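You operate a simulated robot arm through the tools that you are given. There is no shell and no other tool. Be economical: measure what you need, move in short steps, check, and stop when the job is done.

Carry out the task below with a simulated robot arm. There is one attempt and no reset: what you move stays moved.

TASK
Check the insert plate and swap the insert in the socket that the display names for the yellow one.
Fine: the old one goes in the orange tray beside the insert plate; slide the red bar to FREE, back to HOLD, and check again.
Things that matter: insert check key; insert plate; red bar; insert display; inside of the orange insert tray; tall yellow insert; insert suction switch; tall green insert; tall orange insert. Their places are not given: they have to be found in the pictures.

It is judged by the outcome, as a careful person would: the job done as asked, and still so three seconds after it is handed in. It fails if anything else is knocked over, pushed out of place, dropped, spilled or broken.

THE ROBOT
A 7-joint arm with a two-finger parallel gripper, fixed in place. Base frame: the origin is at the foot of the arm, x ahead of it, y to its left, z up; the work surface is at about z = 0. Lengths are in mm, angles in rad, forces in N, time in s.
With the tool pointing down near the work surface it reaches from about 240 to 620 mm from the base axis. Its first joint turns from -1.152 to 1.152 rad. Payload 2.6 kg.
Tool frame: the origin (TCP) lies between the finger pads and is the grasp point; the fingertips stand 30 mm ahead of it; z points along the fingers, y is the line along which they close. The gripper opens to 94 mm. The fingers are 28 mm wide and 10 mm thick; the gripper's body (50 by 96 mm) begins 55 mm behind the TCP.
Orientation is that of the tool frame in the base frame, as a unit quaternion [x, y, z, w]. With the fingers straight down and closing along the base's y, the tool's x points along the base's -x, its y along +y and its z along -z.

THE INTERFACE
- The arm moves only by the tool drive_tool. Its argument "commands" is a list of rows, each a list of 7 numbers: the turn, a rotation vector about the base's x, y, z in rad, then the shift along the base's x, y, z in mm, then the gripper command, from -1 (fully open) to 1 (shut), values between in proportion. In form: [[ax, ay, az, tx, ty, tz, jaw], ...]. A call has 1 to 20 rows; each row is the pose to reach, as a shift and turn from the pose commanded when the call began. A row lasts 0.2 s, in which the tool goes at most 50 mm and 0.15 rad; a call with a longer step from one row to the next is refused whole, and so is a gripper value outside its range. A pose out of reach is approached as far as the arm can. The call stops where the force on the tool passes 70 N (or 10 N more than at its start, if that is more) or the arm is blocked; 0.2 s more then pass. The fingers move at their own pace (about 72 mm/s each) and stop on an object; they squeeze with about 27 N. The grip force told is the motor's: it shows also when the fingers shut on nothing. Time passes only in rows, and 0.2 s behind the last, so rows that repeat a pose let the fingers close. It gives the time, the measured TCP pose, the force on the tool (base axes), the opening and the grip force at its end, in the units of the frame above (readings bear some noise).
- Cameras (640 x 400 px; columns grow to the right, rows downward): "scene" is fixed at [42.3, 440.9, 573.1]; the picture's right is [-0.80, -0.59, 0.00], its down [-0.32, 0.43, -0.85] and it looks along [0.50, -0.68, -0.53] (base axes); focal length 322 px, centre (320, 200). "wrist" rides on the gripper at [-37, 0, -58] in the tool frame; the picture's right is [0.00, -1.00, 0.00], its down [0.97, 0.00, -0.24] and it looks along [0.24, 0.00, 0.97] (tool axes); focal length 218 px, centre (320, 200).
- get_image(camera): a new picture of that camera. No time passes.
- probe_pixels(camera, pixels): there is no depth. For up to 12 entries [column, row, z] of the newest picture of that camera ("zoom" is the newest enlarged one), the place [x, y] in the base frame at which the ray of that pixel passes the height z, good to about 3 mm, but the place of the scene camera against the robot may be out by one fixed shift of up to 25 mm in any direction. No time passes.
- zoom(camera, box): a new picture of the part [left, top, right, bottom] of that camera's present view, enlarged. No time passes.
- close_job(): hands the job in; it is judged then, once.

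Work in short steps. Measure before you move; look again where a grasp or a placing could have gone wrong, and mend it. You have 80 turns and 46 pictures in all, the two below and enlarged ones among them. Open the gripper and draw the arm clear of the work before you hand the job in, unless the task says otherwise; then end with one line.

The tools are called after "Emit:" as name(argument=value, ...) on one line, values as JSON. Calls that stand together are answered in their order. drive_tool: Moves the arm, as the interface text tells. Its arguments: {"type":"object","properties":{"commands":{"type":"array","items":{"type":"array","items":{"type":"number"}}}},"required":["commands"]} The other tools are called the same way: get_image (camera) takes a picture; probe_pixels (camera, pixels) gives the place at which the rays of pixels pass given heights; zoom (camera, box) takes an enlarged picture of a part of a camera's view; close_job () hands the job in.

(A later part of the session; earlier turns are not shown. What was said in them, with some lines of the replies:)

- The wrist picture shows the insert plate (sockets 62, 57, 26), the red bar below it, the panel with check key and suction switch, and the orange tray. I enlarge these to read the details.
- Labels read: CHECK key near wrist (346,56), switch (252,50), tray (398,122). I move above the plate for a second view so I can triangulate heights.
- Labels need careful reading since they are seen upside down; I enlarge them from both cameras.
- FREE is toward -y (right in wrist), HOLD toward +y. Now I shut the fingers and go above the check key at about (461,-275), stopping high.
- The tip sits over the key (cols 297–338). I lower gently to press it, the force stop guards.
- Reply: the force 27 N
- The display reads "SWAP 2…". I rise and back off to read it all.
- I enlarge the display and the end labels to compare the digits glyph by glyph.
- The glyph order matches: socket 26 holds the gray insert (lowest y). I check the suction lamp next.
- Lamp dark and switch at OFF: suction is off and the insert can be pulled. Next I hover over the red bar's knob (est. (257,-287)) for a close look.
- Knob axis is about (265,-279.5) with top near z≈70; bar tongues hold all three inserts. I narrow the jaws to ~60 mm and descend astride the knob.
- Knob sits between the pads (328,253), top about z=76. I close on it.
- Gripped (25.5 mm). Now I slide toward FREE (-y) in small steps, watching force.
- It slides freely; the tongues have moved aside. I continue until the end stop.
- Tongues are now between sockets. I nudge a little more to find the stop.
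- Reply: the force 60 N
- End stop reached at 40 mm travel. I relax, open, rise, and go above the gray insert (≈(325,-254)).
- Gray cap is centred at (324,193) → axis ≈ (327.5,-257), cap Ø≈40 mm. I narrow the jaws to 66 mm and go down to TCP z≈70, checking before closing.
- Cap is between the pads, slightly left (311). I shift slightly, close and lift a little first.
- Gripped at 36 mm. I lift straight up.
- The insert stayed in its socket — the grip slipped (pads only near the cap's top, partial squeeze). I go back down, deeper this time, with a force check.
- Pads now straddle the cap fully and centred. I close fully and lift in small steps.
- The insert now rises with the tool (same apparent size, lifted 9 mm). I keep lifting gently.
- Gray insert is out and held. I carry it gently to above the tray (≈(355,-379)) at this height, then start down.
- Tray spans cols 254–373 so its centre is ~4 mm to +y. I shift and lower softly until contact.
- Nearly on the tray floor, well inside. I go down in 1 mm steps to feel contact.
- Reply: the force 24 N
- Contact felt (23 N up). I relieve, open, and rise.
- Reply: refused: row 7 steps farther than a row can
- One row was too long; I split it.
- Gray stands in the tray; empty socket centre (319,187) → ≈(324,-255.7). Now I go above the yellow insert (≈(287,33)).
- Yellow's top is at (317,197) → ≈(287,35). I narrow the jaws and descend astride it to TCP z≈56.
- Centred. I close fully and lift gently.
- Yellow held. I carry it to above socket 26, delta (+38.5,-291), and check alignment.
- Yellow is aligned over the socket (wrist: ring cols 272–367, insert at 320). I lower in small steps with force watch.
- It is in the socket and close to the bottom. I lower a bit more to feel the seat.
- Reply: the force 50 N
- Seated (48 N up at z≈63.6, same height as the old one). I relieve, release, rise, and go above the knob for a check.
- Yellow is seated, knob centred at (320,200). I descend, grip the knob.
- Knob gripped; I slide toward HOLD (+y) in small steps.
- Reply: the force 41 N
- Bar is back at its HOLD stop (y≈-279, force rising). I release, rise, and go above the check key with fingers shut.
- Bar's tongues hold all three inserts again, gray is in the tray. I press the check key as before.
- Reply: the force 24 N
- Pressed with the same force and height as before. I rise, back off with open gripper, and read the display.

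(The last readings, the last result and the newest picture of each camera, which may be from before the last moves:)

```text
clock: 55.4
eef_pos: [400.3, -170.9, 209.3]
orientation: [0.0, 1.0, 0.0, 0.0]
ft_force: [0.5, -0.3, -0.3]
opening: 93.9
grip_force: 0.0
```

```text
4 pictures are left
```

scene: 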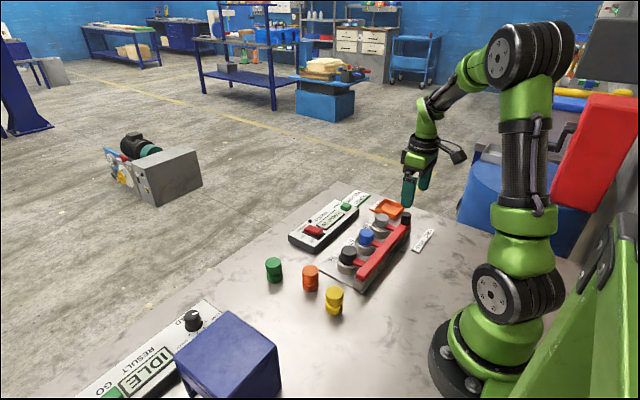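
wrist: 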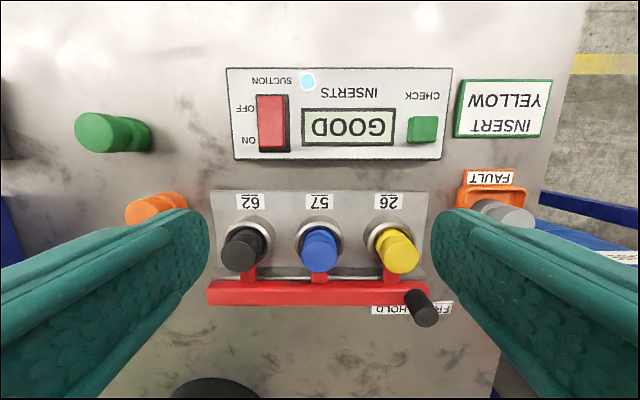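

Display reads GOOD, but the suction lamp at (308,82) is now lit; I zoom in on the switch.

Emit:
zoom(camera="wrist", box=[230, 60, 350, 160])

Emit:
zoom(camera="scene", box=[280, 190, 380, 260])

```text
4.00 times, centred on (290, 110) of wrist
```

zoom: 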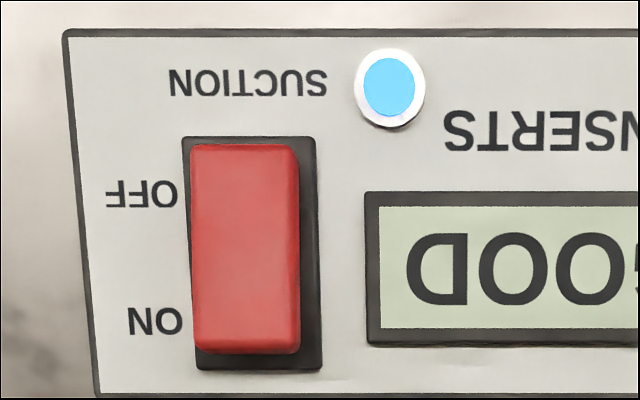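

```text
5.71 times, centred on (330, 225) of scene
```

zoom: 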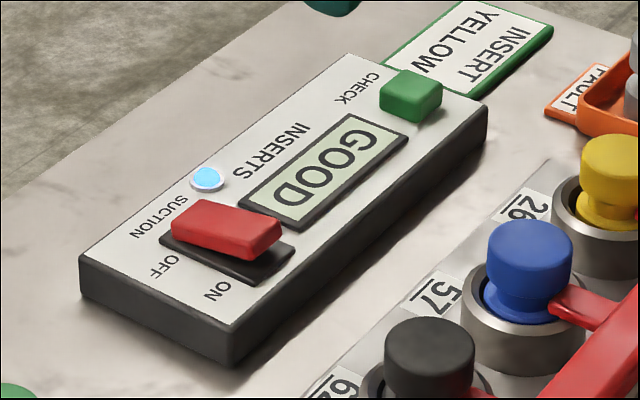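

The switch itself is unchanged (still at OFF, not touched); only the lamp lit with the GOOD check. I draw the arm up and clear, let time pass, and look once more.

Emit:
drive_tool(commands=[[0, 0, 0, -30, -15, 40, -1], [0, 0, 0, -60, -30, 80, -1], [0, 0, 0, -90, -45, 120, -1], [0, 0, 0, -120, -60, 160, -1], [0, 0, 0, -120, -60, 160, -1], [0, 0, 0, -120, -60, 160, -1], [0, 0, 0, -120, -60, 160, -1], [0, 0, 0, -120, -60, 160, -1], [0, 0, 0, -120, -60, 160, -1], [0, 0, 0, -120, -60, 160, -1], [0, 0, 0, -120, -60, 160, -1], [0, 0, 0, -120, -60, 160, -1]])

Emit:
zoom(camera="wrist", box=[120, 10, 440, 210])

```text
refused: row 1 steps farther than a row can; nothing moved
```

```text
2.00 times, centred on (280, 110) of wrist
```

zoom: 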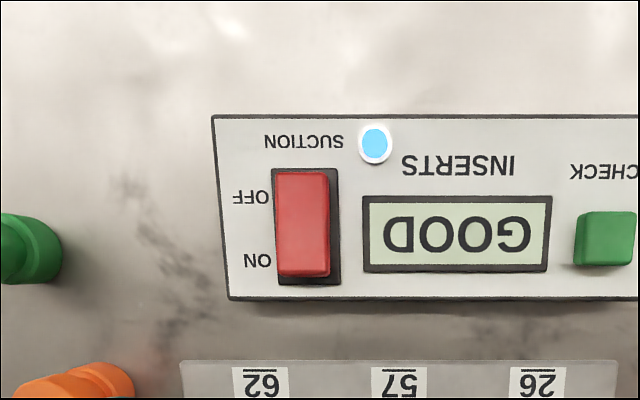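

The step was too long; I repeat in shorter rows and wait.

Emit:
drive_tool(commands=[[0, 0, 0, -24, -12, 32, -1], [0, 0, 0, -48, -24, 64, -1], [0, 0, 0, -72, -36, 96, -1], [0, 0, 0, -96, -48, 128, -1], [0, 0, 0, -120, -60, 160, -1], [0, 0, 0, -120, -60, 160, -1], [0, 0, 0, -120, -60, 160, -1], [0, 0, 0, -120, -60, 160, -1], [0, 0, 0, -120, -60, 160, -1], [0, 0, 0, -120, -60, 160, -1], [0, 0, 0, -120, -60, 160, -1], [0, 0, 0, -120, -60, 160, -1]])

Emit:
zoom(camera="wrist", box=[120, 10, 440, 210])

```text
clock: 58.0
eef_pos: [283.6, -233.2, 370.1]
orientation: [0.0, 1.0, 0.0, 0.0]
ft_force: [0.0, 0.5, -0.1]
opening: 94.0
grip_force: 0.0
```

```text
2.00 times, centred on (280, 110) of wrist
```

zoom: 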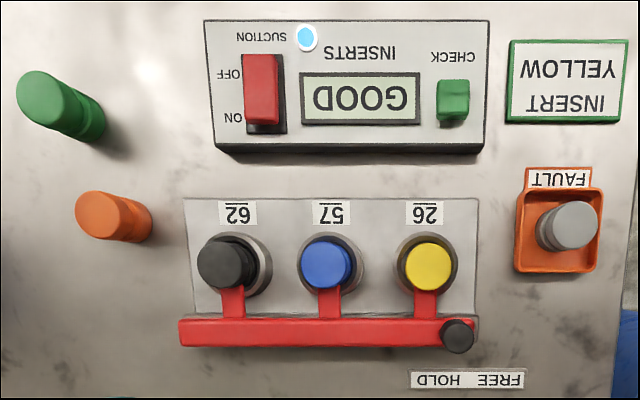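

Yellow is in socket 26, gray is in the tray, the bar is at HOLD, the display reads GOOD and the arm is clear. I hand in.

Emit:
close_job()

```text
The job is handed in.
```

The display named socket 26: its gray insert is now in the orange tray, the yellow one is in its place, the red bar is back at HOLD, and the second check reads GOOD. The suction lamp came on with that check, though I never touched its switch and it still looks set to OFF.
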